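You operate a simulated robot arm through the tools that you are given. There is no shell and no other tool. Be economical: measure what you need, move in short steps, check, and stop when the job is done.

The job below is to be done with a simulated two-armed robot. You get a single attempt, and the scene is never put back.

TASK
Take the blue cover cloth from the trough end of the plywood bench and lay it out flat on the conveyor end of the plywood bench.
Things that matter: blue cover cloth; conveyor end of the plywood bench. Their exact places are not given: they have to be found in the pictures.

It is judged by the outcome, as a careful person would: the job done as asked, and still so three seconds after it is handed in. It fails if anything else is knocked over, pushed out of place, dropped, spilled or broken. Lids that push on must go on centred and level and be pressed home; caps that screw on are set level and turned clockwise until they are tight. Flat cloth is picked up by pressing the open fingertips on it (5 to 10 N) and closing them slowly along it; thin cloth reads only 2 to 8 mm in the jaws.

THE ROBOT
Two 7-joint arms with two-finger parallel grippers on one trunk, on a base that drives. Base frame: it is fixed to the floor where the robot stands at the start and does not move with it; the origin is under the middle of the robot, x ahead of it, y to its left, z up. Units: m, rad, N and s.
The left shoulder is at the start at [0.07, 0.134, 1.176], the right one opposite. Places, roughly: conveyor end of the plywood bench [0.5, -2.2, 0.9]. Payload 1.57 kg a hand.
The tool frame of a hand sits at the grasp point between the pads (the TCP): z along the fingers, y along the line on which they close. The tips reach 0.03 m beyond it. The gripper opens to 0.08 m. The fingers are 0.017 m wide and 0.012 m thick; the gripper's body (0.04 by 0.082 m) begins 0.08 m behind the TCP.
Orientation is that of the tool frame in the base frame, as a unit quaternion [x, y, z, w]. With the fingers straight down and closing along the base's y, the tool's x points along the base's -x, its y along +y and its z along -z.

THE INTERFACE
- The arms move only by the tool apply_moves. It takes "left_commands", "right_commands" or both (then of equal length, played together; a hand with none holds still); each is a list of rows, each a list of 7 numbers: the turn, a rotation vector about the base's x, y, z in rad, then the shift along the base's x, y, z in m, then the opening, from 0 (shut) to 1 (fully open). In form: [[ax, ay, az, tx, ty, tz, gripper], ...]. A call has 1 to 8 rows; each row is the pose to reach, as a shift and turn from the pose commanded when the call began. A row lasts 0.2 s, in which the tool goes at most 0.05 m and 0.15 rad; a call with a longer step from one row to the next is refused whole, and so is a gripper value outside its range. Where a pose cannot be reached the arm comes as near as it can. A force on the tool above 40 N (or 10 N above the force at the start of the call, whichever is more), or a blocked arm, ends the call early, and 0.2 s more pass. Each finger travels about 0.153 m/s and halts on what it meets, pressing with about 28 N; the grip force reading is that of the motor and also rises with nothing between the fingers. The clock runs only during rows and for 0.2 s after the last one: add rows that repeat a pose to give the fingers time. The reply holds the time, the measured pose of the TCP, the force on the tool along the base axes, the opening and the grip force, in the units named above and with some noise, and new pictures: "views" is both (left out), scene, wrist or none (wrist: the cameras of the hands that moved).
- Cameras (640 x 400 px; columns grow to the right, rows downward): "scene" is now at [0.1315, 0.0028, 1.3905]; the picture's right is [0.04, -1.00, 0.00], its down [-0.70, -0.03, -0.71] and it looks along [0.71, 0.03, -0.70] (base axes); focal length 268 px, centre (320, 200). "left" rides on the left gripper at [0.072, 0.007, -0.122] in its tool frame; the picture's right is [-0.09, 1.00, 0.00], its down [-0.84, -0.08, -0.54] and it looks along [-0.54, -0.05, 0.84] (tool axes); focal length 238 px, centre (320, 200). "right" rides on the right gripper at [0.072, -0.007, -0.122] in its tool frame; the picture's right is [0.09, 1.00, 0.00], its down [-0.84, 0.08, -0.54] and it looks along [-0.54, 0.05, 0.84] (tool axes); focal length 238 px, centre (320, 200).
- move_column(by): slides the trunk up (or, below 0, down) by that many m; the arms and the scene camera ride with it, the base frame stays. It gives what a move gives, with no picture.
- steer(legs): drives the robot by 1 to 6 legs, each [ahead, left, turn to the left] in m, m and rad, along the robot's own axes; the way and the turn of a leg run together, so that a leg with both is an arc; at most 1.5 m and 3.142 rad a leg. The arms and the cameras ride along, it lands a little off, and it stops where it bumps. It gives what a move gives, and a new picture of the scene camera.
- head_to(pan, tilt): turns the head with the scene camera to pan (to the left, within 1.501 rad either way) and tilt (down, from -0.506 to 1.204), counted from straight ahead of the robot. It gives what a move gives, and a new picture of the scene camera.
- measure_at(camera, pixels): there is no depth. For up to 12 entries [column, row, z] of the newest picture of that camera ("zoom" is the newest enlarged one), the place [x, y] in the base frame at which the ray of that pixel passes the height z, good to about 0.002 m. The clock stands still meanwhile.
- enlarge(camera, box): a new picture of the part [left, top, right, bottom] of that camera's present view, enlarged. The clock stands still meanwhile.
- hand_in(): hands the job in; it is judged then, once.

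Work in short steps. Measure before you move; look again where a grasp or a placing could have gone wrong, and mend it. You have 80 turns and 170 pictures in all, those below and enlarged ones among them. Open the grippers and draw the arms clear of the work before you hand the job in, unless the task says otherwise; then end with one line.

The tools are called after ">>>" by a JSON object that holds its "op" and its "data". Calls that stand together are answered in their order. apply_moves: Moves the arms, as the interface text tells. Its arguments: {"type":"object","properties":{"left_commands":{"type":"array","items":{"type":"array","items":{"type":"number"}}},"right_commands":{"type":"array","items":{"type":"array","items":{"type":"number"}}},"views":{"type":"string","enum":["both","scene","wrist","none"]}},"required":[]} The other tools are called the same way: move_column (by) slides the trunk up or down; steer (legs) drives the base; head_to (pan, tilt) turns the head that bears the scene camera; measure_at (camera, pixels) gives the place at which the rays of pixels pass given heights; enlarge (camera, box) takes an enlarged picture of a part of a camera's view; hand_in () hands the job in.

At the start:

```text
t: 0.0
left_eef_pos: [0.4995, 0.1833, 1.0933]
left_orientation: [-0.001, 1.0, 0.0, 0.0]
left_ft_force: [-0.3, 0.0, -0.5]
left_width: 0.0799
left_grip_force: 0.1
right_eef_pos: [0.4236, -0.1486, 1.1109]
right_orientation: [-0.001, 1.0, 0.001, 0.0]
right_ft_force: [0.3, 1.0, 0.1]
right_width: 0.0799
right_grip_force: 0.1
trunk travel left (down, up): [-0.75, 0.19]
robot x, y, heading: [-0.0032, 0.0005, 0.001]
head pan, tilt: [0.045, 0.775]
```

scene: 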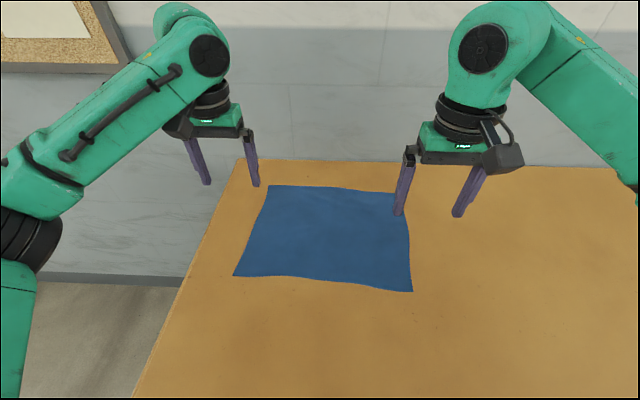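
right: 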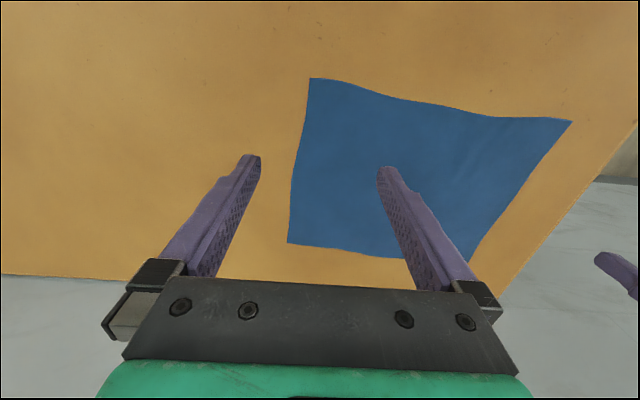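
left: 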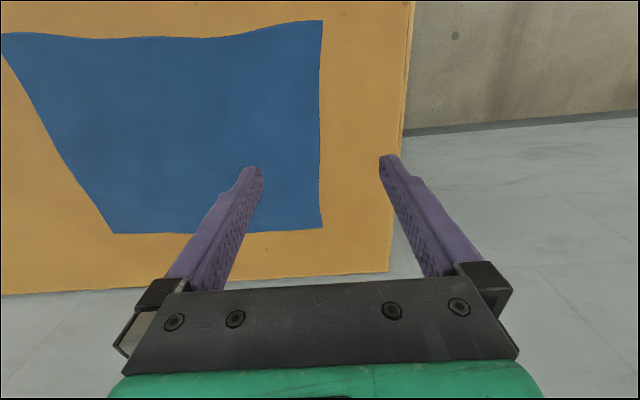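

The blue cloth lies in the scene picture with corners near (268,185), (396,193), (412,291), (233,275). I measure these and the bench edge.

>>> {"op": "measure_at", "data": {"camera": "scene", "pixels": [[268, 185, 0.853], [396, 193, 0.853], [412, 291, 0.853], [233, 275, 0.853], [335, 187, 0.853], [405, 240, 0.853], [320, 280, 0.853], [252, 230, 0.853], [237, 160, 0.851], [620, 168, 0.851], [133, 398, 0.851]]}}

>>> {"op": "head_to", "data": {"pan": -1.2, "tilt": 0.5}}

```text
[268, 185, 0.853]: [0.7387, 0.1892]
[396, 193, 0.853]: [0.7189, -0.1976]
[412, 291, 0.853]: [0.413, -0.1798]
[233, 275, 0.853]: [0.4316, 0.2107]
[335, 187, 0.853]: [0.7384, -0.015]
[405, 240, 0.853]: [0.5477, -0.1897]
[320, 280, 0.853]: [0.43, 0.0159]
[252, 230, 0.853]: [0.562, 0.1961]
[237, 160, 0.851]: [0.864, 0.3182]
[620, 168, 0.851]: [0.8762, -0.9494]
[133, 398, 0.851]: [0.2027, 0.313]
```

```text
t: 1.4
left_eef_pos: [0.5, 0.1821, 1.0922]
left_orientation: [0.0, 1.0, 0.0, 0.0]
left_ft_force: [-0.8, 0.2, 0.1]
left_width: 0.08
left_grip_force: 0.1
right_eef_pos: [0.4236, -0.1501, 1.1101]
right_orientation: [0.0, 1.0, 0.0, 0.001]
right_ft_force: [0.3, -0.3, -1.4]
right_width: 0.08
right_grip_force: 0.1
trunk travel left (down, up): [-0.75, 0.19]
robot x, y, heading: [-0.0017, 0.0001, -0.0]
head pan, tilt: [-1.201, 0.499]
```

scene: 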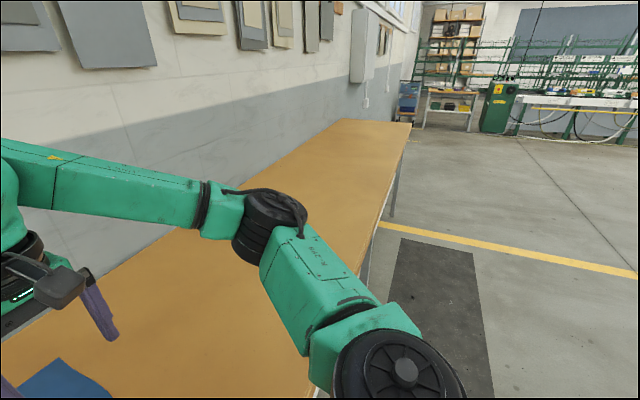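

The bench is one long clear top; its far end shows at about (335,119)–(411,124). I measure the end and front edge.

>>> {"op": "measure_at", "data": {"camera": "scene", "pixels": [[335, 119, 0.851], [411, 124, 0.851], [381, 210, 0.851], [354, 275, 0.851]]}}

>>> {"op": "enlarge", "data": {"camera": "scene", "box": [260, 80, 460, 205]}}

>>> {"op": "head_to", "data": {"pan": 0.0, "tilt": 0.9}}

```text
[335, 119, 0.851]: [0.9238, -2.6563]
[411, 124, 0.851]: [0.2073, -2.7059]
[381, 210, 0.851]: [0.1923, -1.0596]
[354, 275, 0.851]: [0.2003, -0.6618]
```

```text
3.20 times, centred on (360, 142) of scene
```

zoom: 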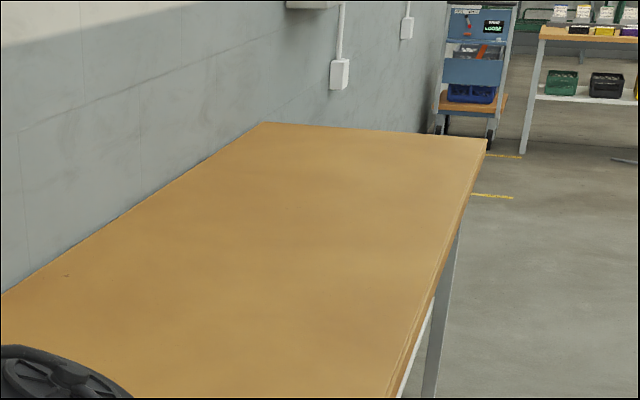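

```text
t: 2.8
left_eef_pos: [0.4999, 0.1827, 1.0919]
left_orientation: [-0.001, 1.0, 0.0, 0.0]
left_ft_force: [0.0, 0.5, 0.0]
left_width: 0.08
left_grip_force: 0.1
right_eef_pos: [0.4239, -0.149, 1.1094]
right_orientation: [0.0, 1.0, 0.0, 0.0]
right_ft_force: [-0.5, 0.3, -0.2]
right_width: 0.08
right_grip_force: 0.1
trunk travel left (down, up): [-0.75, 0.19]
robot x, y, heading: [0.0001, 0.0007, 0.001]
head pan, tilt: [0.0, 0.901]
```

scene: 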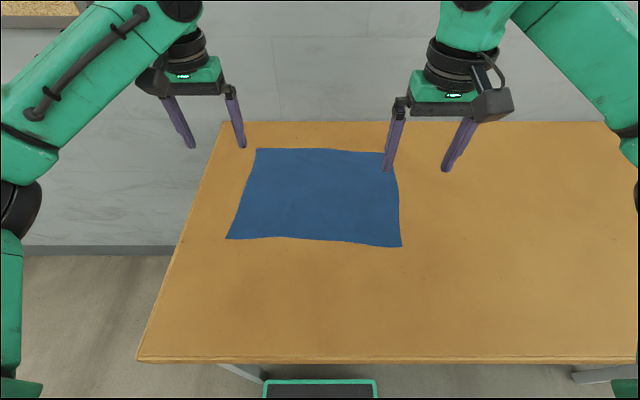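

The cloth's near edge is at x≈0.42, in reach of both hands, and the bench spans y 0.32 to −2.70, front edge x≈0.20. I bring both hands above the two near corners, half open.

>>> {"op": "apply_moves", "data": {"left_commands": [[0, 0, 0, -0.011, -0.002, -0.032, 0.6], [0, 0, 0, -0.022, -0.004, -0.065, 0.6], [0, 0, 0, -0.032, -0.006, -0.098, 0.6], [0, 0, 0, -0.043, -0.007, -0.13, 0.6], [0, 0, 0, -0.053, -0.008, -0.162, 0.6], [0, 0, 0, -0.053, -0.008, -0.162, 0.6]], "right_commands": [[0, 0, 0, 0.002, 0, -0.036, 0.6], [0, 0, 0, 0.003, -0.001, -0.072, 0.6], [0, 0, 0, 0.005, -0.002, -0.108, 0.6], [0, 0, 0, 0.006, -0.003, -0.144, 0.6], [0, 0, 0, 0.008, -0.003, -0.179, 0.6], [0, 0, 0, 0.008, -0.003, -0.179, 0.6]], "views": "both"}}

```text
t: 4.2
left_eef_pos: [0.4461, 0.1742, 0.9318]
left_orientation: [-0.001, 1.0, 0.0, 0.0]
left_ft_force: [0.1, -0.5, 0.8]
left_width: 0.0478
left_grip_force: 0.0
right_eef_pos: [0.4313, -0.1515, 0.9299]
right_orientation: [0.0, 1.0, 0.0, 0.001]
right_ft_force: [0.2, -1.0, 5.6]
right_width: 0.0478
right_grip_force: 0.0
trunk travel left (down, up): [-0.75, 0.19]
robot x, y, heading: [-0.0006, -0.0001, -0.001]
head pan, tilt: [0.0, 0.901]
```

scene: 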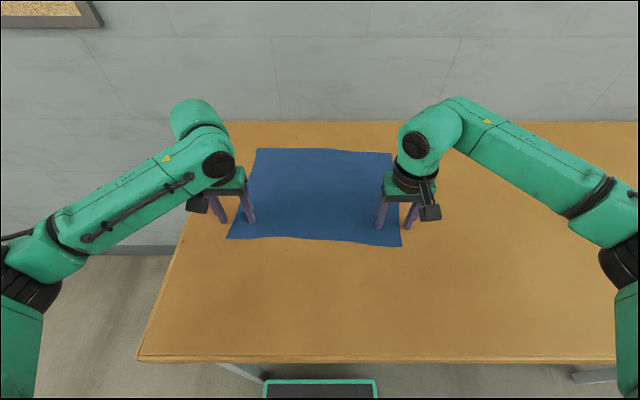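
right: 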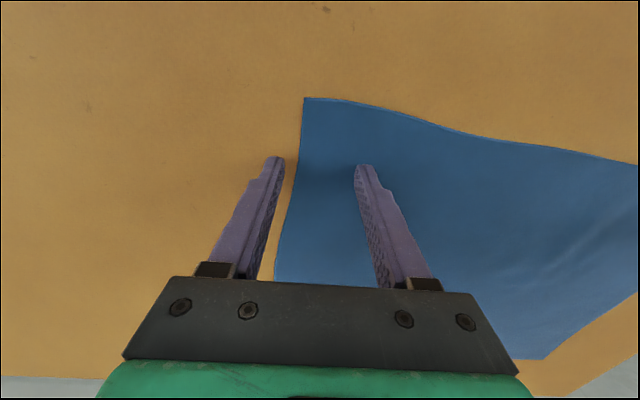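
left: 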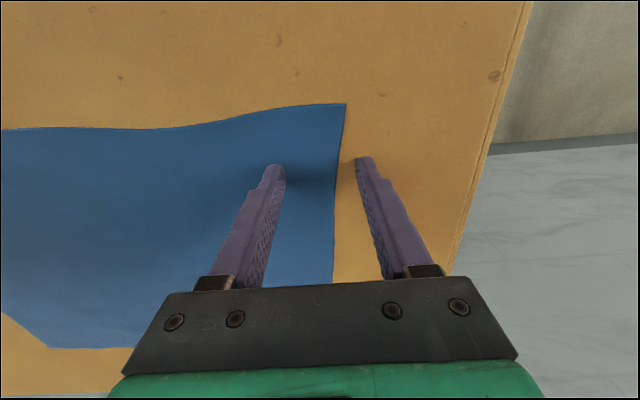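

The outer fingers look near the side edges; I measure the corners and edges in the wrist pictures.

>>> {"op": "measure_at", "data": {"camera": "right", "pixels": [[305, 98, 0.853], [292, 200, 0.853], [380, 106, 0.853], [276, 158, 0.902]]}}

>>> {"op": "measure_at", "data": {"camera": "left", "pixels": [[345, 104, 0.853], [337, 200, 0.853], [260, 112, 0.853], [362, 158, 0.902]]}}

```text
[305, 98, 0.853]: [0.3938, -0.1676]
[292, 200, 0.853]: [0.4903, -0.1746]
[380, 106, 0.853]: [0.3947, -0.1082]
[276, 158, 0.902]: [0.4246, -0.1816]
```

```text
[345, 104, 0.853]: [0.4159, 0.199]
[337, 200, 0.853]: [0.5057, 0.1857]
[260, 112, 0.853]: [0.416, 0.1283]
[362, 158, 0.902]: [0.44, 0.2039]
```

The wrist measures differ from the earlier scene ones by ~0.015; I cross-check with the current scene view.

>>> {"op": "measure_at", "data": {"camera": "scene", "pixels": [[402, 247, 0.853], [227, 239, 0.853], [310, 242, 0.853], [137, 360, 0.851]]}}

>>> {"op": "enlarge", "data": {"camera": "scene", "box": [200, 140, 440, 290]}}

```text
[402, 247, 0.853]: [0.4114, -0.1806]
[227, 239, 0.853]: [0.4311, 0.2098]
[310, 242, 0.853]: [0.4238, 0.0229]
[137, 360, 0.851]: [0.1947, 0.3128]
```

```text
2.67 times, centred on (320, 215) of scene
```

zoom: 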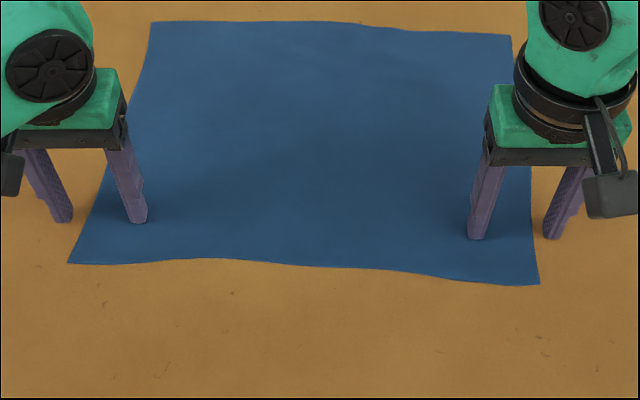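

The two cameras disagree consistently with a surface about 0.04 m higher than assumed (z≈0.89), so the fingertips are already close. I shift both hands inward and toward the edge with a little rise, then will descend gently.

>>> {"op": "apply_moves", "data": {"left_commands": [[0, 0, 0, -0.01, -0.012, 0.015, 0.6], [0, 0, 0, -0.02, -0.024, 0.015, 0.6], [0, 0, 0, -0.02, -0.024, 0.005, 0.6], [0, 0, 0, -0.02, -0.024, 0.0, 0.6], [0, 0, 0, -0.02, -0.024, 0.0, 0.6]], "right_commands": [[0, 0, 0, -0.012, 0.015, 0.015, 0.6], [0, 0, 0, -0.024, 0.029, 0.015, 0.6], [0, 0, 0, -0.024, 0.029, 0.005, 0.6], [0, 0, 0, -0.024, 0.029, 0.0, 0.6], [0, 0, 0, -0.024, 0.029, 0.0, 0.6]], "views": "both"}}

```text
t: 5.4
left_eef_pos: [0.4257, 0.1499, 0.9318]
left_orientation: [-0.001, 1.0, 0.0, 0.0]
left_ft_force: [0.7, 0.5, 3.7]
left_width: 0.048
left_grip_force: 0.0
right_eef_pos: [0.4065, -0.1238, 0.9321]
right_orientation: [0.0, 1.0, 0.0, 0.001]
right_ft_force: [0.6, 0.0, 5.7]
right_width: 0.0483
right_grip_force: 0.0
trunk travel left (down, up): [-0.75, 0.19]
robot x, y, heading: [-0.0011, -0.001, -0.0]
head pan, tilt: [0.0, 0.901]
```

scene: 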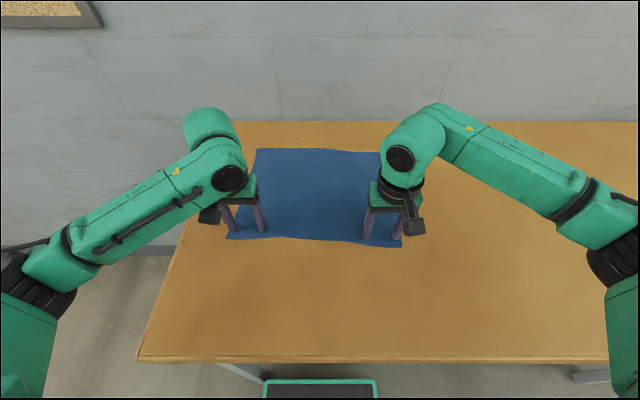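
right: 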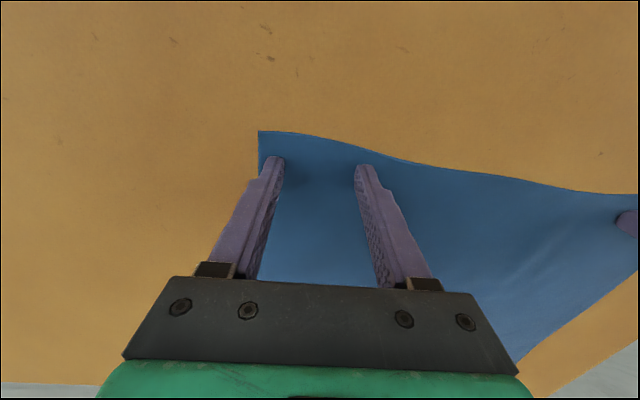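
left: 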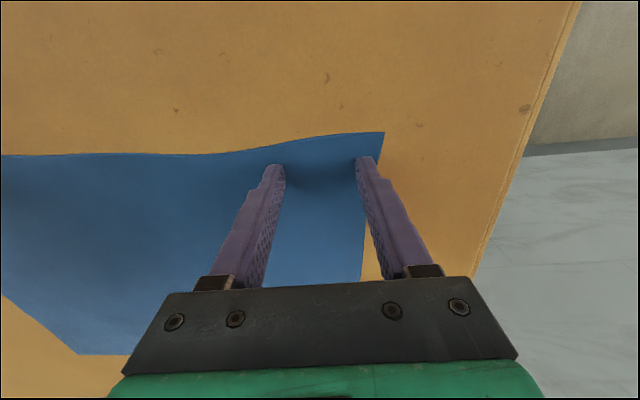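

Force reads 3.7 and 5.7 N up: the fingertips are already touching the cloth (surface z≈0.90). I press slightly more and close slowly along the cloth.

>>> {"op": "apply_moves", "data": {"left_commands": [[0, 0, 0, 0, 0, -0.002, 0.6], [0, 0, 0, 0, 0, -0.003, 0.5], [0, 0, 0, 0, 0, -0.003, 0.4], [0, 0, 0, 0, 0, -0.003, 0.3], [0, 0, 0, 0, 0, -0.003, 0.2], [0, 0, 0, 0, 0, -0.003, 0.1], [0, 0, 0, 0, 0, -0.003, 0.0], [0, 0, 0, 0, 0, -0.003, 0.0]], "right_commands": [[0, 0, 0, 0, 0, -0.001, 0.6], [0, 0, 0, 0, 0, -0.002, 0.5], [0, 0, 0, 0, 0, -0.002, 0.4], [0, 0, 0, 0, 0, -0.002, 0.3], [0, 0, 0, 0, 0, -0.002, 0.2], [0, 0, 0, 0, 0, -0.002, 0.1], [0, 0, 0, 0, 0, -0.002, 0.0], [0, 0, 0, 0, 0, -0.002, 0.0]], "views": "both"}}

```text
t: 7.2
left_eef_pos: [0.4225, 0.1502, 0.9308]
left_orientation: [-0.001, 1.0, -0.002, 0.003]
left_ft_force: [1.9, -8.3, 34.5]
left_width: 0.0024
left_grip_force: 23.6
right_eef_pos: [0.4037, -0.1234, 0.9315]
right_orientation: [-0.002, 1.0, 0.002, 0.004]
right_ft_force: [3.0, 8.9, 17.4]
right_width: 0.0016
right_grip_force: 23.4
trunk travel left (down, up): [-0.75, 0.19]
robot x, y, heading: [-0.0004, 0.0016, -0.0]
head pan, tilt: [0.0, 0.901]
```

scene: 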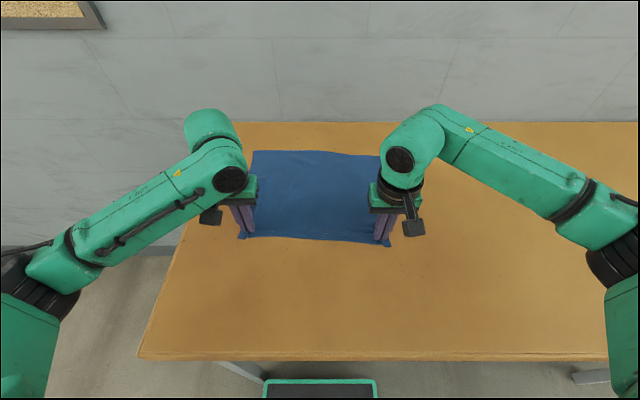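
right: 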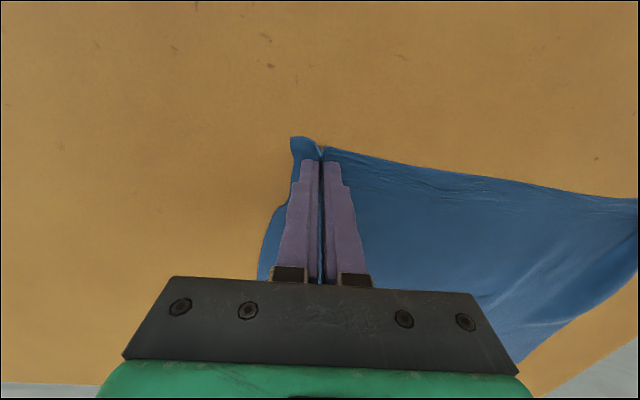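
left: 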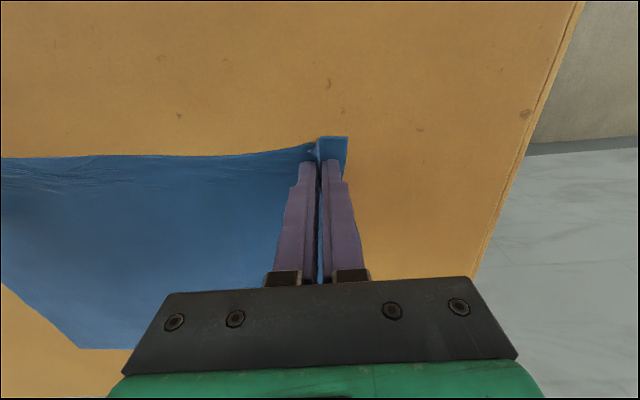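

Both jaws hold a ridge of cloth (blue in the slits; 2.4 and 1.6 mm). I lift gently, easing the hands slightly together to relieve tension.

>>> {"op": "apply_moves", "data": {"left_commands": [[0, 0, 0, 0, -0.002, 0.01, 0], [0, 0, 0, 0, -0.003, 0.025, 0], [0, 0, 0, 0.01, -0.003, 0.05, 0], [0, 0, 0, 0.02, -0.003, 0.08, 0], [0, 0, 0, 0.03, -0.003, 0.11, 0], [0, 0, 0, 0.04, -0.003, 0.14, 0]], "right_commands": [[0, 0, 0, 0, 0.002, 0.01, 0], [0, 0, 0, 0, 0.003, 0.025, 0], [0, 0, 0, 0.01, 0.003, 0.05, 0], [0, 0, 0, 0.02, 0.003, 0.08, 0], [0, 0, 0, 0.03, 0.003, 0.11, 0], [0, 0, 0, 0.04, 0.003, 0.14, 0]], "views": "both"}}

```text
t: 8.6
left_eef_pos: [0.4675, 0.1479, 1.0682]
left_orientation: [0.0, 1.0, 0.001, -0.001]
left_ft_force: [0.3, -4.1, -1.2]
left_width: 0.0024
left_grip_force: 24.0
right_eef_pos: [0.448, -0.1202, 1.0683]
right_orientation: [0.0, 1.0, 0.0, 0.0]
right_ft_force: [1.0, 4.0, 0.9]
right_width: 0.0017
right_grip_force: 23.2
trunk travel left (down, up): [-0.75, 0.19]
robot x, y, heading: [0.0029, 0.0006, -0.005]
head pan, tilt: [0.0, 0.901]
```

scene: 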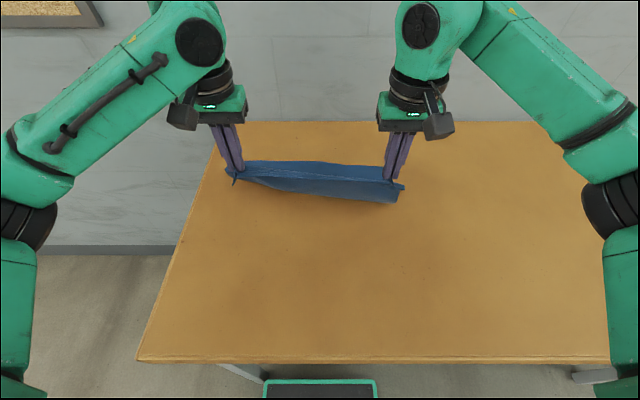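
right: 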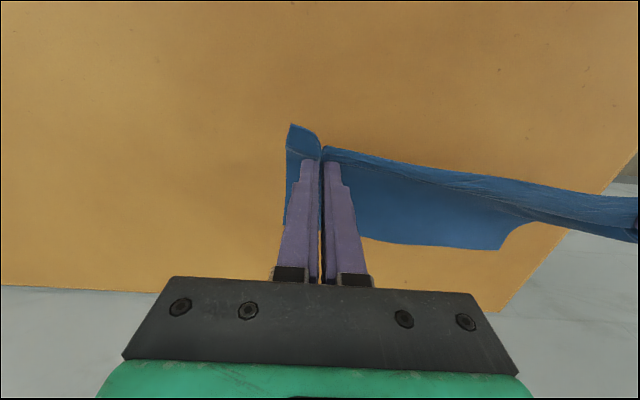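
left: 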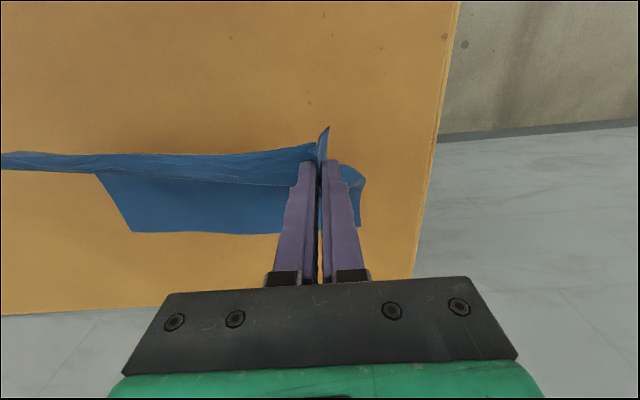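

The cloth hangs from both hands by its near edge. I ease the tension a little and raise the trunk so it hangs clear of the bench.

>>> {"op": "apply_moves", "data": {"left_commands": [[0, 0, 0, 0, -0.003, 0.01, 0]], "right_commands": [[0, 0, 0, 0, 0.003, 0.01, 0]], "views": "none"}}

>>> {"op": "move_column", "data": {"by": 0.18}}

>>> {"op": "head_to", "data": {"pan": 0.0, "tilt": 0.85}}

```text
t: 9.0
left_eef_pos: [0.4665, 0.1461, 1.0784]
left_orientation: [-0.001, 1.0, -0.001, 0.0]
left_ft_force: [-0.4, 0.1, 0.6]
left_width: 0.0023
left_grip_force: 23.9
right_eef_pos: [0.4465, -0.119, 1.0798]
right_orientation: [0.0, 1.0, -0.001, 0.0]
right_ft_force: [-0.8, 1.1, 0.6]
right_width: 0.0017
right_grip_force: 23.7
trunk travel left (down, up): [-0.75, 0.19]
robot x, y, heading: [0.0013, 0.0022, -0.003]
head pan, tilt: [0.0, 0.901]
```

```text
t: 11.0
left_eef_pos: [0.4677, 0.1455, 1.2584]
left_orientation: [0.0, 1.0, 0.001, 0.0]
left_ft_force: [-0.1, -0.2, 0.6]
left_width: 0.0023
left_grip_force: 23.7
right_eef_pos: [0.4476, -0.1181, 1.2596]
right_orientation: [0.0, 1.0, 0.0, 0.001]
right_ft_force: [0.5, 0.2, 0.4]
right_width: 0.0019
right_grip_force: 23.5
trunk travel left (down, up): [-0.93, 0.01]
robot x, y, heading: [0.0026, -0.0005, -0.006]
head pan, tilt: [0.0, 0.901]
```

```text
t: 11.7
left_eef_pos: [0.4658, 0.1455, 1.2584]
left_orientation: [-0.001, 1.0, 0.0, 0.0]
left_ft_force: [0.6, -0.8, 0.1]
left_width: 0.0023
left_grip_force: 23.6
right_eef_pos: [0.4476, -0.1184, 1.2592]
right_orientation: [0.0, 1.0, 0.0, 0.0]
right_ft_force: [-0.1, 0.4, -0.7]
right_width: 0.0018
right_grip_force: 23.5
trunk travel left (down, up): [-0.93, 0.01]
robot x, y, heading: [-0.0003, -0.0007, 0.003]
head pan, tilt: [0.0, 0.85]
```

scene: 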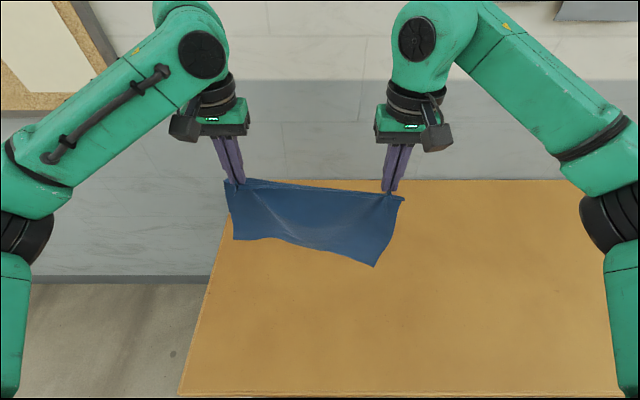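

The cloth hangs freely with a bit of sag, clear of the bench. I drive sideways to the right toward the conveyor end.

>>> {"op": "steer", "data": {"legs": [[0, -1.1, 0], [0, -1.03, 0]]}}

```text
t: 16.1
left_eef_pos: [0.4615, -0.7379, 1.2564]
left_orientation: [-0.018, 1.0, 0.001, -0.002]
left_ft_force: [1.2, -0.7, -0.3]
left_width: 0.0022
left_grip_force: 23.8
right_eef_pos: [0.451, -1.0012, 1.2573]
right_orientation: [-0.018, 1.0, 0.001, -0.001]
right_ft_force: [0.3, -0.1, 0.0]
right_width: 0.0017
right_grip_force: 24.0
trunk travel left (down, up): [-0.93, 0.01]
robot x, y, heading: [-0.0063, -0.8967, 0.036]
head pan, tilt: [0.0, 0.85]
stopped in leg 1: the robot was blocked; the commanded pose is now the measured one
```

scene: 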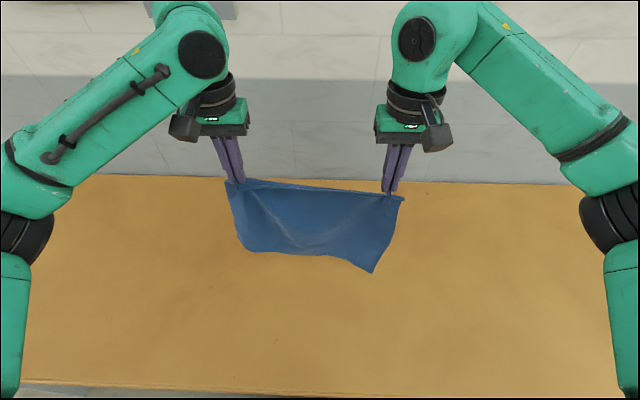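

The base was blocked at y≈−0.90, probably by a bench leg. I look down to the right and straight down to see.

>>> {"op": "head_to", "data": {"pan": -0.9, "tilt": 1.0}}

>>> {"op": "head_to", "data": {"pan": -1.5, "tilt": 0.8}}

```text
t: 17.3
left_eef_pos: [0.4592, -0.7336, 1.2581]
left_orientation: [-0.018, 1.0, 0.0, -0.001]
left_ft_force: [0.1, -0.5, -0.7]
left_width: 0.0024
left_grip_force: 23.7
right_eef_pos: [0.4491, -0.9972, 1.2588]
right_orientation: [-0.018, 1.0, 0.0, 0.0]
right_ft_force: [-0.5, 0.2, 0.0]
right_width: 0.0017
right_grip_force: 24.0
trunk travel left (down, up): [-0.93, 0.01]
robot x, y, heading: [-0.0024, -0.8993, 0.036]
head pan, tilt: [-0.901, 1.0]
```

scene: 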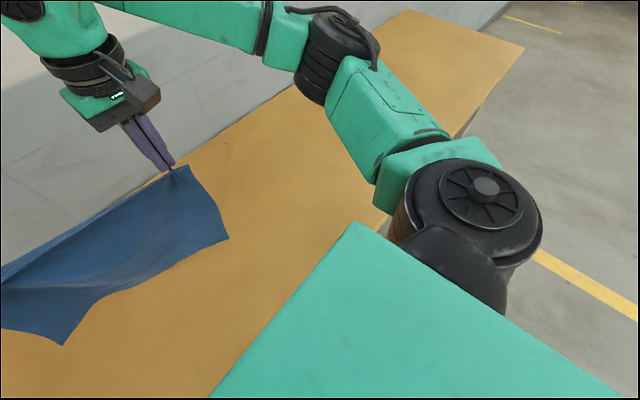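

```text
t: 18.3
left_eef_pos: [0.4578, -0.7357, 1.2584]
left_orientation: [-0.018, 1.0, 0.0, 0.0]
left_ft_force: [0.7, 0.3, -0.1]
left_width: 0.0024
left_grip_force: 24.0
right_eef_pos: [0.4486, -0.9975, 1.2588]
right_orientation: [-0.018, 1.0, 0.0, 0.0]
right_ft_force: [0.8, 1.6, -0.2]
right_width: 0.0021
right_grip_force: 24.3
trunk travel left (down, up): [-0.93, 0.01]
robot x, y, heading: [-0.0026, -0.8941, 0.037]
head pan, tilt: [-1.499, 0.799]
```

scene: 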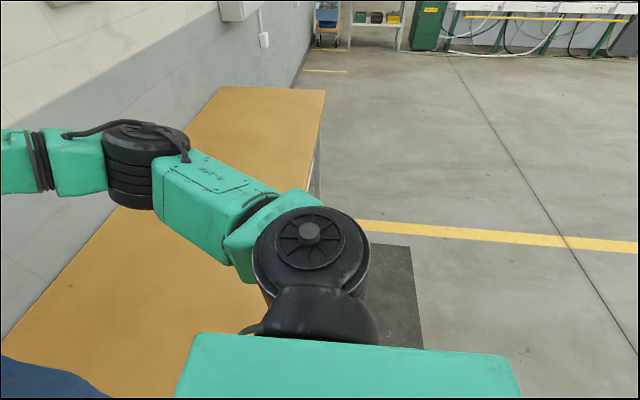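

Most likely a middle front leg of the bench catches the base, which reaches under the top. I back off 0.3 m, straighten, and go on to the right.

>>> {"op": "steer", "data": {"legs": [[0, 0.04, 0], [-0.3, 0, -0.036], [0, -0.65, 0], [0, -0.65, 0]]}}

```text
t: 27.2
left_eef_pos: [0.1569, -2.0101, 1.2569]
left_orientation: [0.001, 1.0, -0.001, 0.001]
left_ft_force: [0.2, -0.4, -1.0]
left_width: 0.0023
left_grip_force: 24.1
right_eef_pos: [0.1376, -2.2732, 1.259]
right_orientation: [0.001, 1.0, -0.001, 0.001]
right_ft_force: [0.8, 0.9, 0.3]
right_width: 0.0017
right_grip_force: 23.6
trunk travel left (down, up): [-0.93, 0.01]
robot x, y, heading: [-0.3092, -2.1571, -0.0]
head pan, tilt: [-1.499, 0.799]
```

scene: 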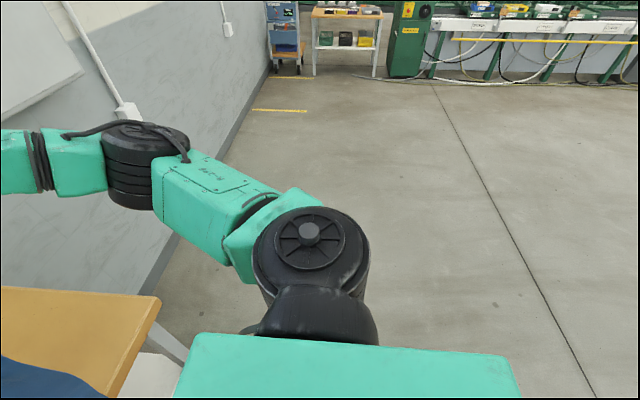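

It drove past the block to y=−2.157. I look forward to find the bench end and edges.

>>> {"op": "measure_at", "data": {"camera": "scene", "pixels": [[160, 297, 0.895], [106, 396, 0.895]]}}

>>> {"op": "head_to", "data": {"pan": 0.0, "tilt": 0.85}}

```text
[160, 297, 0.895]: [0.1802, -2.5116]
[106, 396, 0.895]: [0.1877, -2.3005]
```

```text
t: 28.8
left_eef_pos: [0.1567, -2.0127, 1.2574]
left_orientation: [0.001, 1.0, 0.0, -0.001]
left_ft_force: [0.1, 0.6, -0.1]
left_width: 0.002
left_grip_force: 23.8
right_eef_pos: [0.1375, -2.2747, 1.2591]
right_orientation: [0.001, 1.0, 0.0, 0.0]
right_ft_force: [-0.4, 0.6, -0.5]
right_width: 0.0018
right_grip_force: 23.6
trunk travel left (down, up): [-0.93, 0.01]
robot x, y, heading: [-0.3119, -2.1498, 0.001]
head pan, tilt: [0.0, 0.85]
```

scene: 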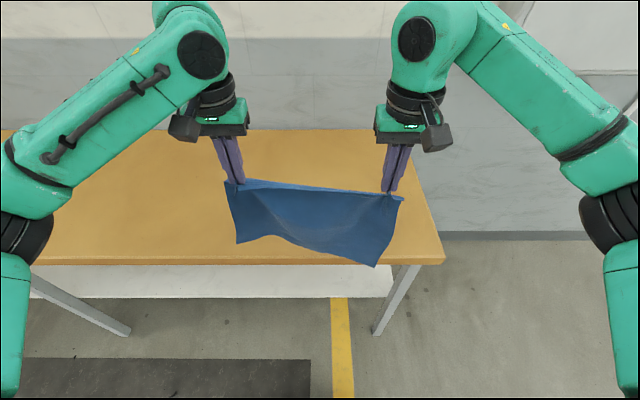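

The bench's right end corner is at y≈−2.51, front edge x≈0.185. I measure the front legs and shelf before moving forward.

>>> {"op": "measure_at", "data": {"camera": "scene", "pixels": [[445, 262, 0.895], [378, 335, 0.0], [128, 333, 0.0], [408, 268, 0.85], [36, 275, 0.85], [415, 180, 0.895], [410, 130, 0.895]]}}

```text
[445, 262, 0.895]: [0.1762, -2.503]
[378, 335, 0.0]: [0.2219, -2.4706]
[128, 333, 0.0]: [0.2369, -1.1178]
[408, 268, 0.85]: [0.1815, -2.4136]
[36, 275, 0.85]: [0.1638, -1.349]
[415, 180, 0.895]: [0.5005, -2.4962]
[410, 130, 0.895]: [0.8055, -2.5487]
```

Front legs stand at y≈−2.45 and −1.12 (x≈0.23); the base fits between them. I go forward 0.3 m, nudging slightly left for margin.

>>> {"op": "steer", "data": {"legs": [[0, 0.015, 0], [0.3, 0, 0]]}}

```text
t: 31.2
left_eef_pos: [0.4533, -1.9986, 1.2595]
left_orientation: [0.001, 1.0, 0.0, 0.001]
left_ft_force: [0.3, -0.2, -0.4]
left_width: 0.0026
left_grip_force: 24.0
right_eef_pos: [0.4326, -2.261, 1.2599]
right_orientation: [0.002, 1.0, 0.0, 0.002]
right_ft_force: [-0.7, 0.9, 0.7]
right_width: 0.0018
right_grip_force: 23.4
trunk travel left (down, up): [-0.93, 0.01]
robot x, y, heading: [-0.0151, -2.1425, -0.003]
head pan, tilt: [0.0, 0.85]
```

scene: 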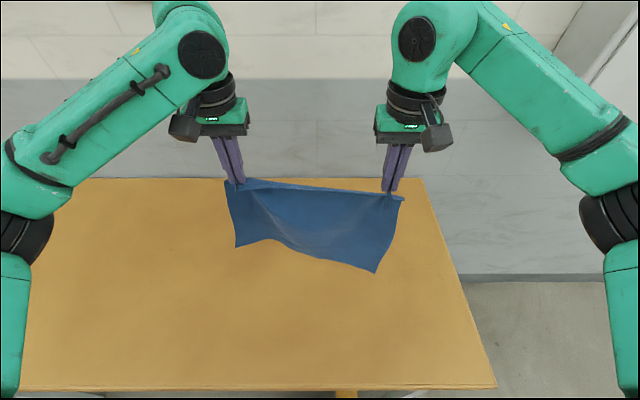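

Clear bench beneath. I move the hands forward to x≈0.585, squaring them and spreading a touch, then lower the trunk until the free edge nears the surface.

>>> {"op": "apply_moves", "data": {"left_commands": [[0, 0, 0, 0.02, 0, 0, 0], [0, 0, 0, 0.045, 0, 0, 0], [0, 0, 0, 0.07, 0, 0, 0], [0, 0, 0, 0.095, 0.001, 0, 0], [0, 0, 0, 0.12, 0.002, 0, 0], [0, 0, 0, 0.132, 0.002, 0, 0], [0, 0, 0, 0.132, 0.002, 0, 0]], "right_commands": [[0, 0, 0, 0.025, 0, 0, 0], [0, 0, 0, 0.055, 0, 0, 0], [0, 0, 0, 0.085, 0, 0, 0], [0, 0, 0, 0.115, -0.001, 0, 0], [0, 0, 0, 0.14, -0.002, 0, 0], [0, 0, 0, 0.152, -0.002, 0, 0], [0, 0, 0, 0.152, -0.002, 0, 0]], "views": "none"}}

>>> {"op": "move_column", "data": {"by": -0.06}}

>>> {"op": "head_to", "data": {"pan": 0.0, "tilt": 0.85}}

```text
t: 32.8
left_eef_pos: [0.5864, -1.9963, 1.2582]
left_orientation: [0.003, 1.0, 0.0, 0.001]
left_ft_force: [0.5, -1.5, -0.5]
left_width: 0.0024
left_grip_force: 23.5
right_eef_pos: [0.5742, -2.2634, 1.2598]
right_orientation: [0.002, 1.0, 0.0, 0.001]
right_ft_force: [0.5, 0.9, 0.5]
right_width: 0.0017
right_grip_force: 23.7
right hand out of reach, approached as far as the arm can: row 6, 7
trunk travel left (down, up): [-0.93, 0.01]
robot x, y, heading: [-0.0108, -2.1424, -0.003]
head pan, tilt: [0.0, 0.85]
```

```text
t: 33.8
left_eef_pos: [0.5872, -1.9963, 1.1978]
left_orientation: [0.002, 1.0, -0.001, 0.0]
left_ft_force: [0.3, -1.3, -0.1]
left_width: 0.0027
left_grip_force: 24.2
right_eef_pos: [0.5752, -2.2634, 1.1993]
right_orientation: [0.002, 1.0, 0.0, -0.001]
right_ft_force: [-0.2, 1.1, 0.5]
right_width: 0.0018
right_grip_force: 23.3
trunk travel left (down, up): [-0.87, 0.07]
robot x, y, heading: [-0.01, -2.1444, -0.007]
head pan, tilt: [0.0, 0.85]
```

```text
t: 34.4
left_eef_pos: [0.5891, -1.9968, 1.198]
left_orientation: [0.002, 1.0, 0.0, 0.0]
left_ft_force: [0.3, -1.9, -0.3]
left_width: 0.0023
left_grip_force: 24.5
right_eef_pos: [0.5758, -2.2624, 1.1984]
right_orientation: [0.002, 1.0, 0.0, 0.0]
right_ft_force: [0.6, 1.1, -0.8]
right_width: 0.0016
right_grip_force: 23.3
trunk travel left (down, up): [-0.87, 0.07]
robot x, y, heading: [-0.0137, -2.1437, -0.006]
head pan, tilt: [0.0, 0.85]
```

scene: 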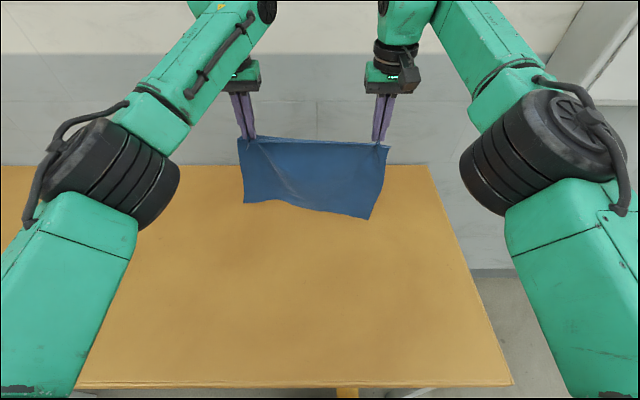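

The free edge is near or on the bench (bottom at (243,203)–(370,219)). I lower the hands while drawing them toward the robot, so the cloth lays down behind.

>>> {"op": "apply_moves", "data": {"left_commands": [[0, 0, 0, -0.005, 0, -0.02, 0], [0, 0, 0, -0.025, 0, -0.037, 0], [0, 0, 0, -0.05, 0, -0.053, 0], [0, 0, 0, -0.075, 0, -0.068, 0], [0, 0, 0, -0.1, 0, -0.083, 0], [0, 0, 0, -0.125, 0, -0.098, 0], [0, 0, 0, -0.145, 0, -0.115, 0], [0, 0, 0, -0.16, 0, -0.13, 0]], "right_commands": [[0, 0, 0, -0.005, 0, -0.02, 0], [0, 0, 0, -0.025, 0, -0.037, 0], [0, 0, 0, -0.05, 0, -0.053, 0], [0, 0, 0, -0.075, 0, -0.068, 0], [0, 0, 0, -0.1, 0, -0.083, 0], [0, 0, 0, -0.125, 0, -0.098, 0], [0, 0, 0, -0.145, 0, -0.115, 0], [0, 0, 0, -0.16, 0, -0.13, 0]], "views": "both"}}

```text
t: 36.2
left_eef_pos: [0.4255, -1.9964, 1.0672]
left_orientation: [0.001, 1.0, 0.0, -0.001]
left_ft_force: [0.2, -1.6, 0.1]
left_width: 0.0022
left_grip_force: 24.0
right_eef_pos: [0.4144, -2.263, 1.0699]
right_orientation: [0.002, 1.0, -0.001, 0.0]
right_ft_force: [-0.3, 2.1, 0.1]
right_width: 0.0016
right_grip_force: 24.2
trunk travel left (down, up): [-0.87, 0.07]
robot x, y, heading: [-0.0099, -2.142, -0.004]
head pan, tilt: [0.0, 0.85]
```

scene: 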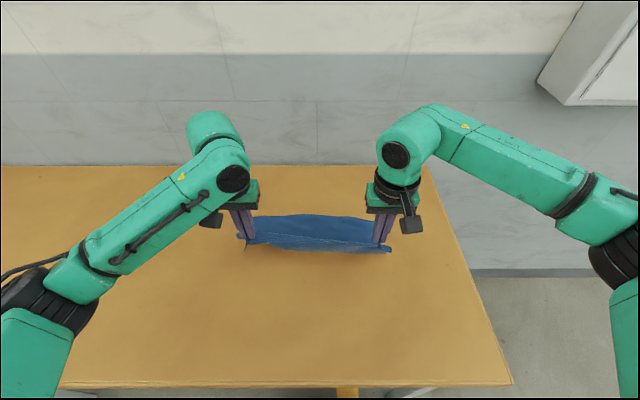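
right: 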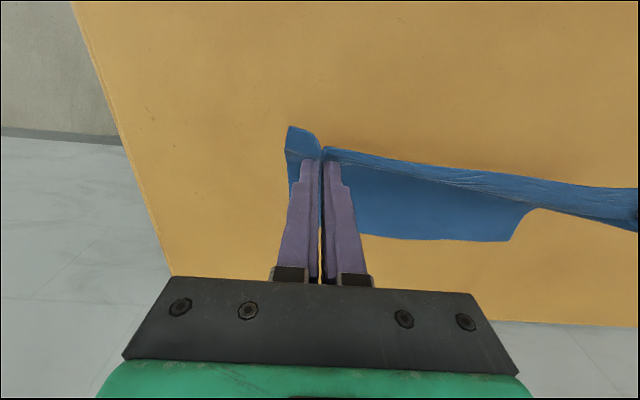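
left: 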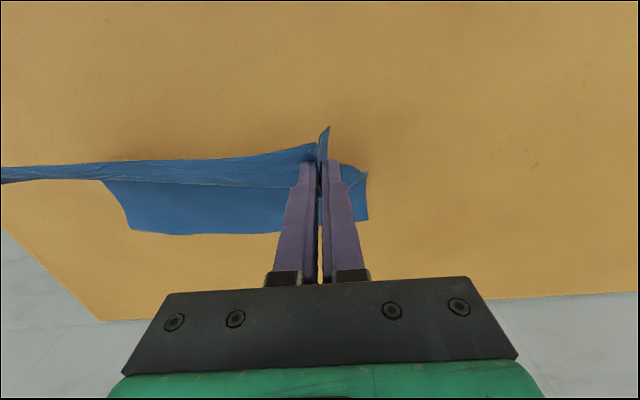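

The free edge trails beyond the hands on the bench; I measure where it lies.

>>> {"op": "measure_at", "data": {"camera": "left", "pixels": [[138, 232, 0.899], [200, 235, 0.899], [365, 218, 0.899]]}}

>>> {"op": "measure_at", "data": {"camera": "right", "pixels": [[400, 238, 0.899], [505, 240, 0.899]]}}

>>> {"op": "measure_at", "data": {"camera": "scene", "pixels": [[300, 215, 0.899], [415, 166, 0.895], [60, 387, 0.895], [512, 384, 0.895], [470, 275, 0.895]]}}

```text
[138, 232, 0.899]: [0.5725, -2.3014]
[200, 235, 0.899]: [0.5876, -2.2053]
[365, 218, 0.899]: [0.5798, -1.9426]
```

```text
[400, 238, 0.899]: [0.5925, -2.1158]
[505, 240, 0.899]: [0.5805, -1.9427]
```

```text
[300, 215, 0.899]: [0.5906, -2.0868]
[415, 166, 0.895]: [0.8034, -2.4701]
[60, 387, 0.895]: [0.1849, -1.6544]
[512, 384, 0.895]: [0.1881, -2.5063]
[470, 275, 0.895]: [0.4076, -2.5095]
```

The free edge lies straight at x≈0.585 from y −2.30 to −1.94, all cameras agreeing at z≈0.90. I continue lowering and drawing back to lay the rest.

>>> {"op": "apply_moves", "data": {"left_commands": [[0, 0, 0, -0.022, 0, -0.022, 0], [0, 0, 0, -0.043, 0, -0.044, 0], [0, 0, 0, -0.062, 0, -0.066, 0], [0, 0, 0, -0.08, 0, -0.088, 0], [0, 0, 0, -0.092, 0, -0.105, 0], [0, 0, 0, -0.1, 0, -0.118, 0], [0, 0, 0, -0.105, 0, -0.128, 0], [0, 0, 0, -0.109, 0, -0.131, 0]], "right_commands": [[0, 0, 0, -0.02, 0, -0.022, 0], [0, 0, 0, -0.04, 0, -0.044, 0], [0, 0, 0, -0.058, 0, -0.066, 0], [0, 0, 0, -0.074, 0, -0.088, 0], [0, 0, 0, -0.086, 0, -0.105, 0], [0, 0, 0, -0.093, 0, -0.118, 0], [0, 0, 0, -0.097, 0, -0.128, 0], [0, 0, 0, -0.1, 0, -0.132, 0]], "views": "both"}}

```text
t: 38.0
left_eef_pos: [0.3183, -1.9971, 0.9373]
left_orientation: [0.002, 1.0, -0.001, 0.0]
left_ft_force: [-0.2, -1.6, 0.0]
left_width: 0.0026
left_grip_force: 23.8
right_eef_pos: [0.3142, -2.2637, 0.9375]
right_orientation: [0.002, 1.0, 0.0, 0.0]
right_ft_force: [-0.8, 1.1, 0.1]
right_width: 0.0017
right_grip_force: 23.3
trunk travel left (down, up): [-0.87, 0.07]
robot x, y, heading: [-0.0091, -2.142, -0.005]
head pan, tilt: [0.0, 0.85]
```

scene: 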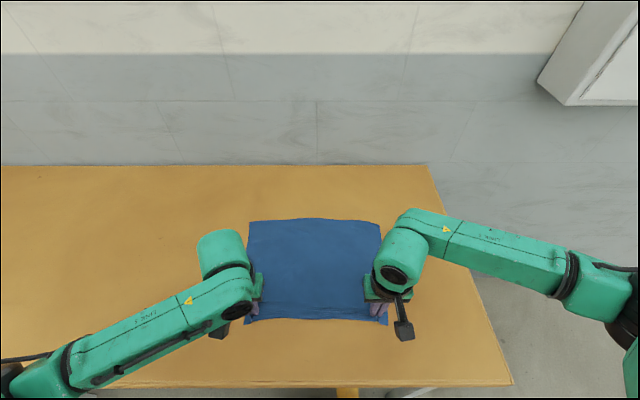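
right: 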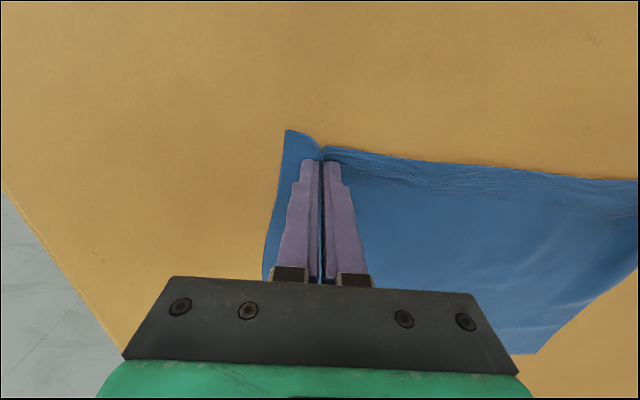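
left: 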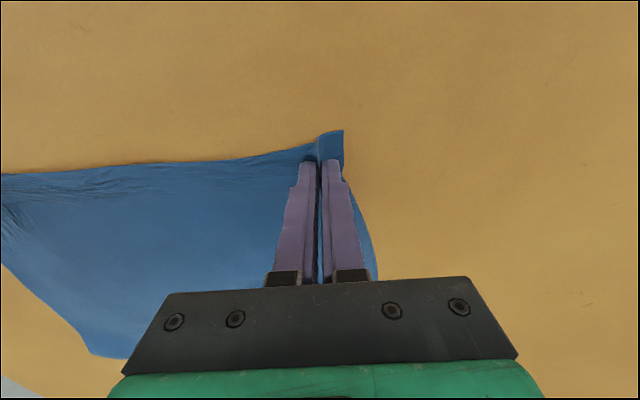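

The cloth is laid out nicely. I pull back a few mm, touch down lightly, and open the fingers slowly so the pinched ridges spread flat again.

>>> {"op": "apply_moves", "data": {"left_commands": [[0, 0, 0, -0.005, 0, -0.002, 0], [0, 0, 0, -0.006, 0, -0.005, 0], [0, 0, 0, -0.006, 0, -0.006, 0.1], [0, 0, 0, -0.006, 0, -0.006, 0.2], [0, 0, 0, -0.006, 0, -0.006, 0.3], [0, 0, 0, -0.006, 0, -0.006, 0.4], [0, 0, 0, -0.006, 0, -0.006, 0.5], [0, 0, 0, -0.006, 0, -0.006, 0.6]], "right_commands": [[0, 0, 0, -0.005, 0, -0.002, 0], [0, 0, 0, -0.006, 0, -0.005, 0], [0, 0, 0, -0.006, 0, -0.006, 0.1], [0, 0, 0, -0.006, 0, -0.006, 0.2], [0, 0, 0, -0.006, 0, -0.006, 0.3], [0, 0, 0, -0.006, 0, -0.006, 0.4], [0, 0, 0, -0.006, 0, -0.006, 0.5], [0, 0, 0, -0.006, 0, -0.006, 0.6]], "views": "both"}}

```text
t: 39.8
left_eef_pos: [0.3116, -1.9973, 0.9312]
left_orientation: [0.002, 1.0, 0.0, 0.0]
left_ft_force: [0.5, -2.8, 11.6]
left_width: 0.0425
left_grip_force: 0.0
right_eef_pos: [0.3085, -2.2633, 0.9326]
right_orientation: [0.002, 1.0, 0.001, 0.001]
right_ft_force: [-0.3, 1.1, 0.1]
right_width: 0.0481
right_grip_force: 0.1
trunk travel left (down, up): [-0.87, 0.07]
robot x, y, heading: [-0.0106, -2.1403, -0.006]
head pan, tilt: [0.0, 0.85]
```

scene: 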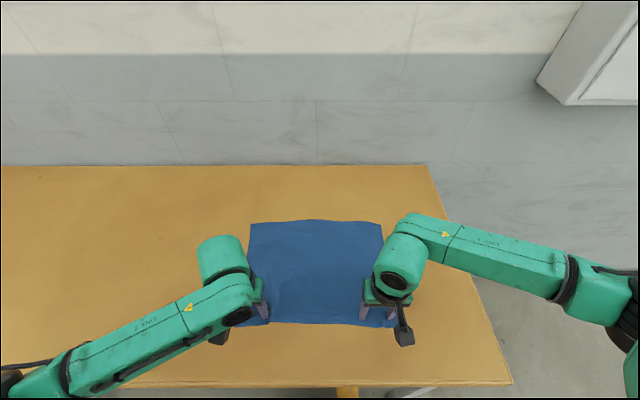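
right: 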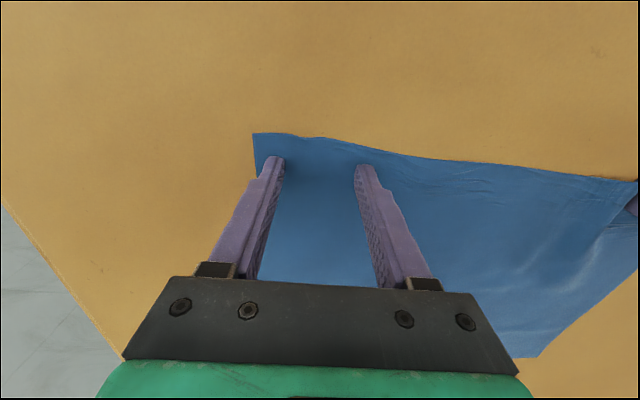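
left: 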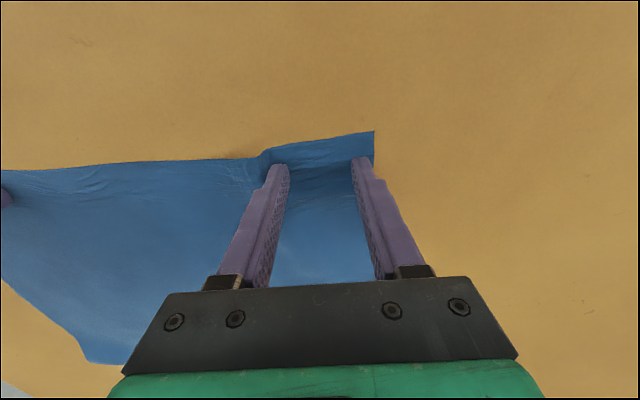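

Both ridges are released and the corners lie open again. I raise both hands straight up and outward, then inspect.

>>> {"op": "apply_moves", "data": {"left_commands": [[0, 0, 0, 0, 0, 0.01, 0.6], [0, 0, 0, 0, 0, 0.04, 0.6], [0, 0, 0, 0, 0.02, 0.08, 0.6], [0, 0, 0, 0, 0.05, 0.11, 0.6], [0, 0, 0, 0, 0.09, 0.13, 0.6], [0, 0, 0, 0, 0.13, 0.14, 0.6], [0, 0, 0, 0, 0.17, 0.15, 0.6]], "right_commands": [[0, 0, 0, 0, 0, 0.01, 0.6], [0, 0, 0, 0, 0, 0.04, 0.6], [0, 0, 0, 0, -0.02, 0.08, 0.6], [0, 0, 0, 0, -0.05, 0.11, 0.6], [0, 0, 0, 0, -0.09, 0.13, 0.6], [0, 0, 0, 0, -0.13, 0.14, 0.6], [0, 0, 0, 0, -0.17, 0.15, 0.6]], "views": "both"}}

>>> {"op": "enlarge", "data": {"camera": "scene", "box": [200, 190, 440, 340]}}

```text
t: 41.4
left_eef_pos: [0.3104, -1.8267, 1.0801]
left_orientation: [0.003, 1.0, 0.001, 0.0]
left_ft_force: [0.6, -0.3, -0.3]
left_width: 0.0479
left_grip_force: 0.1
left hand out of reach, approached as far as the arm can: row 4, 5, 6
right_eef_pos: [0.3073, -2.4341, 1.082]
right_orientation: [0.001, 1.0, 0.001, 0.001]
right_ft_force: [0.2, 0.2, -0.2]
right_width: 0.0479
right_grip_force: 0.0
trunk travel left (down, up): [-0.87, 0.07]
robot x, y, heading: [-0.0139, -2.141, -0.005]
head pan, tilt: [0.0, 0.85]
```

scene: 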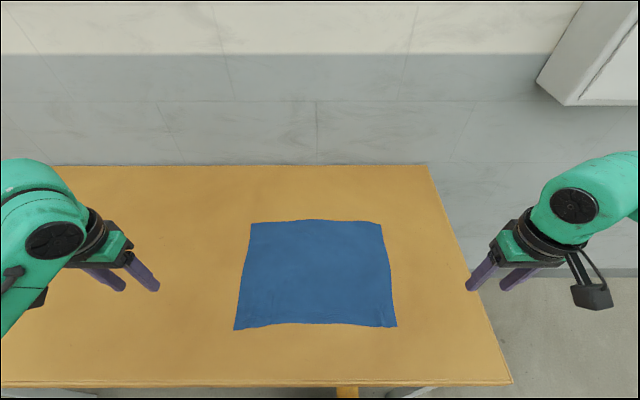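
right: 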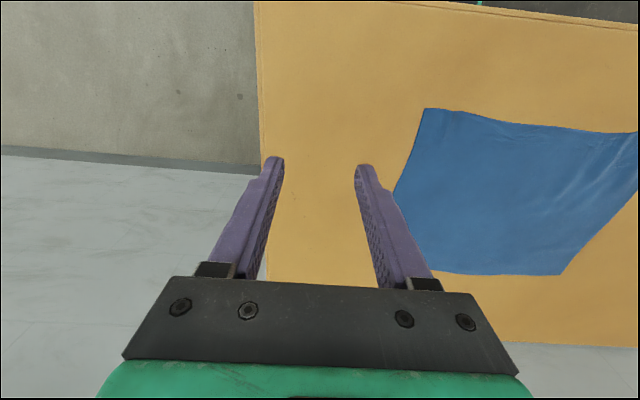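
left: 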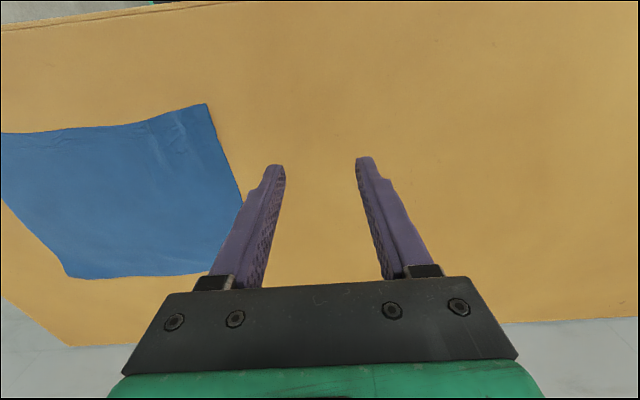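

```text
2.67 times, centred on (320, 265) of scene
```

zoom: 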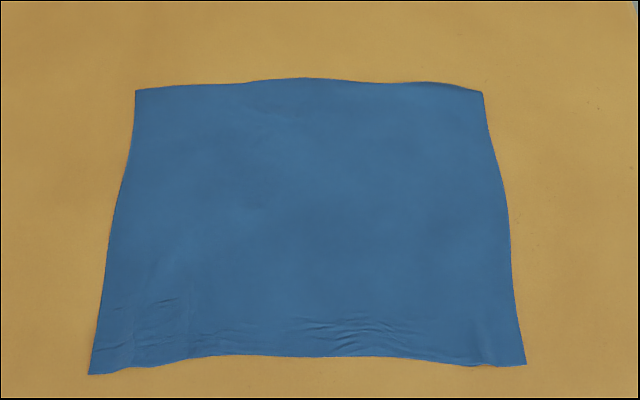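

The cloth lies flat. I check its corner positions against the given place.

>>> {"op": "measure_at", "data": {"camera": "scene", "pixels": [[250, 224, 0.899], [381, 225, 0.899], [397, 327, 0.899], [234, 330, 0.899]]}}

```text
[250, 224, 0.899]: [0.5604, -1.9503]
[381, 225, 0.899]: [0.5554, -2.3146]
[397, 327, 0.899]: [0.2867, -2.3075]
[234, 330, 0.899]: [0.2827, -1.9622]
```

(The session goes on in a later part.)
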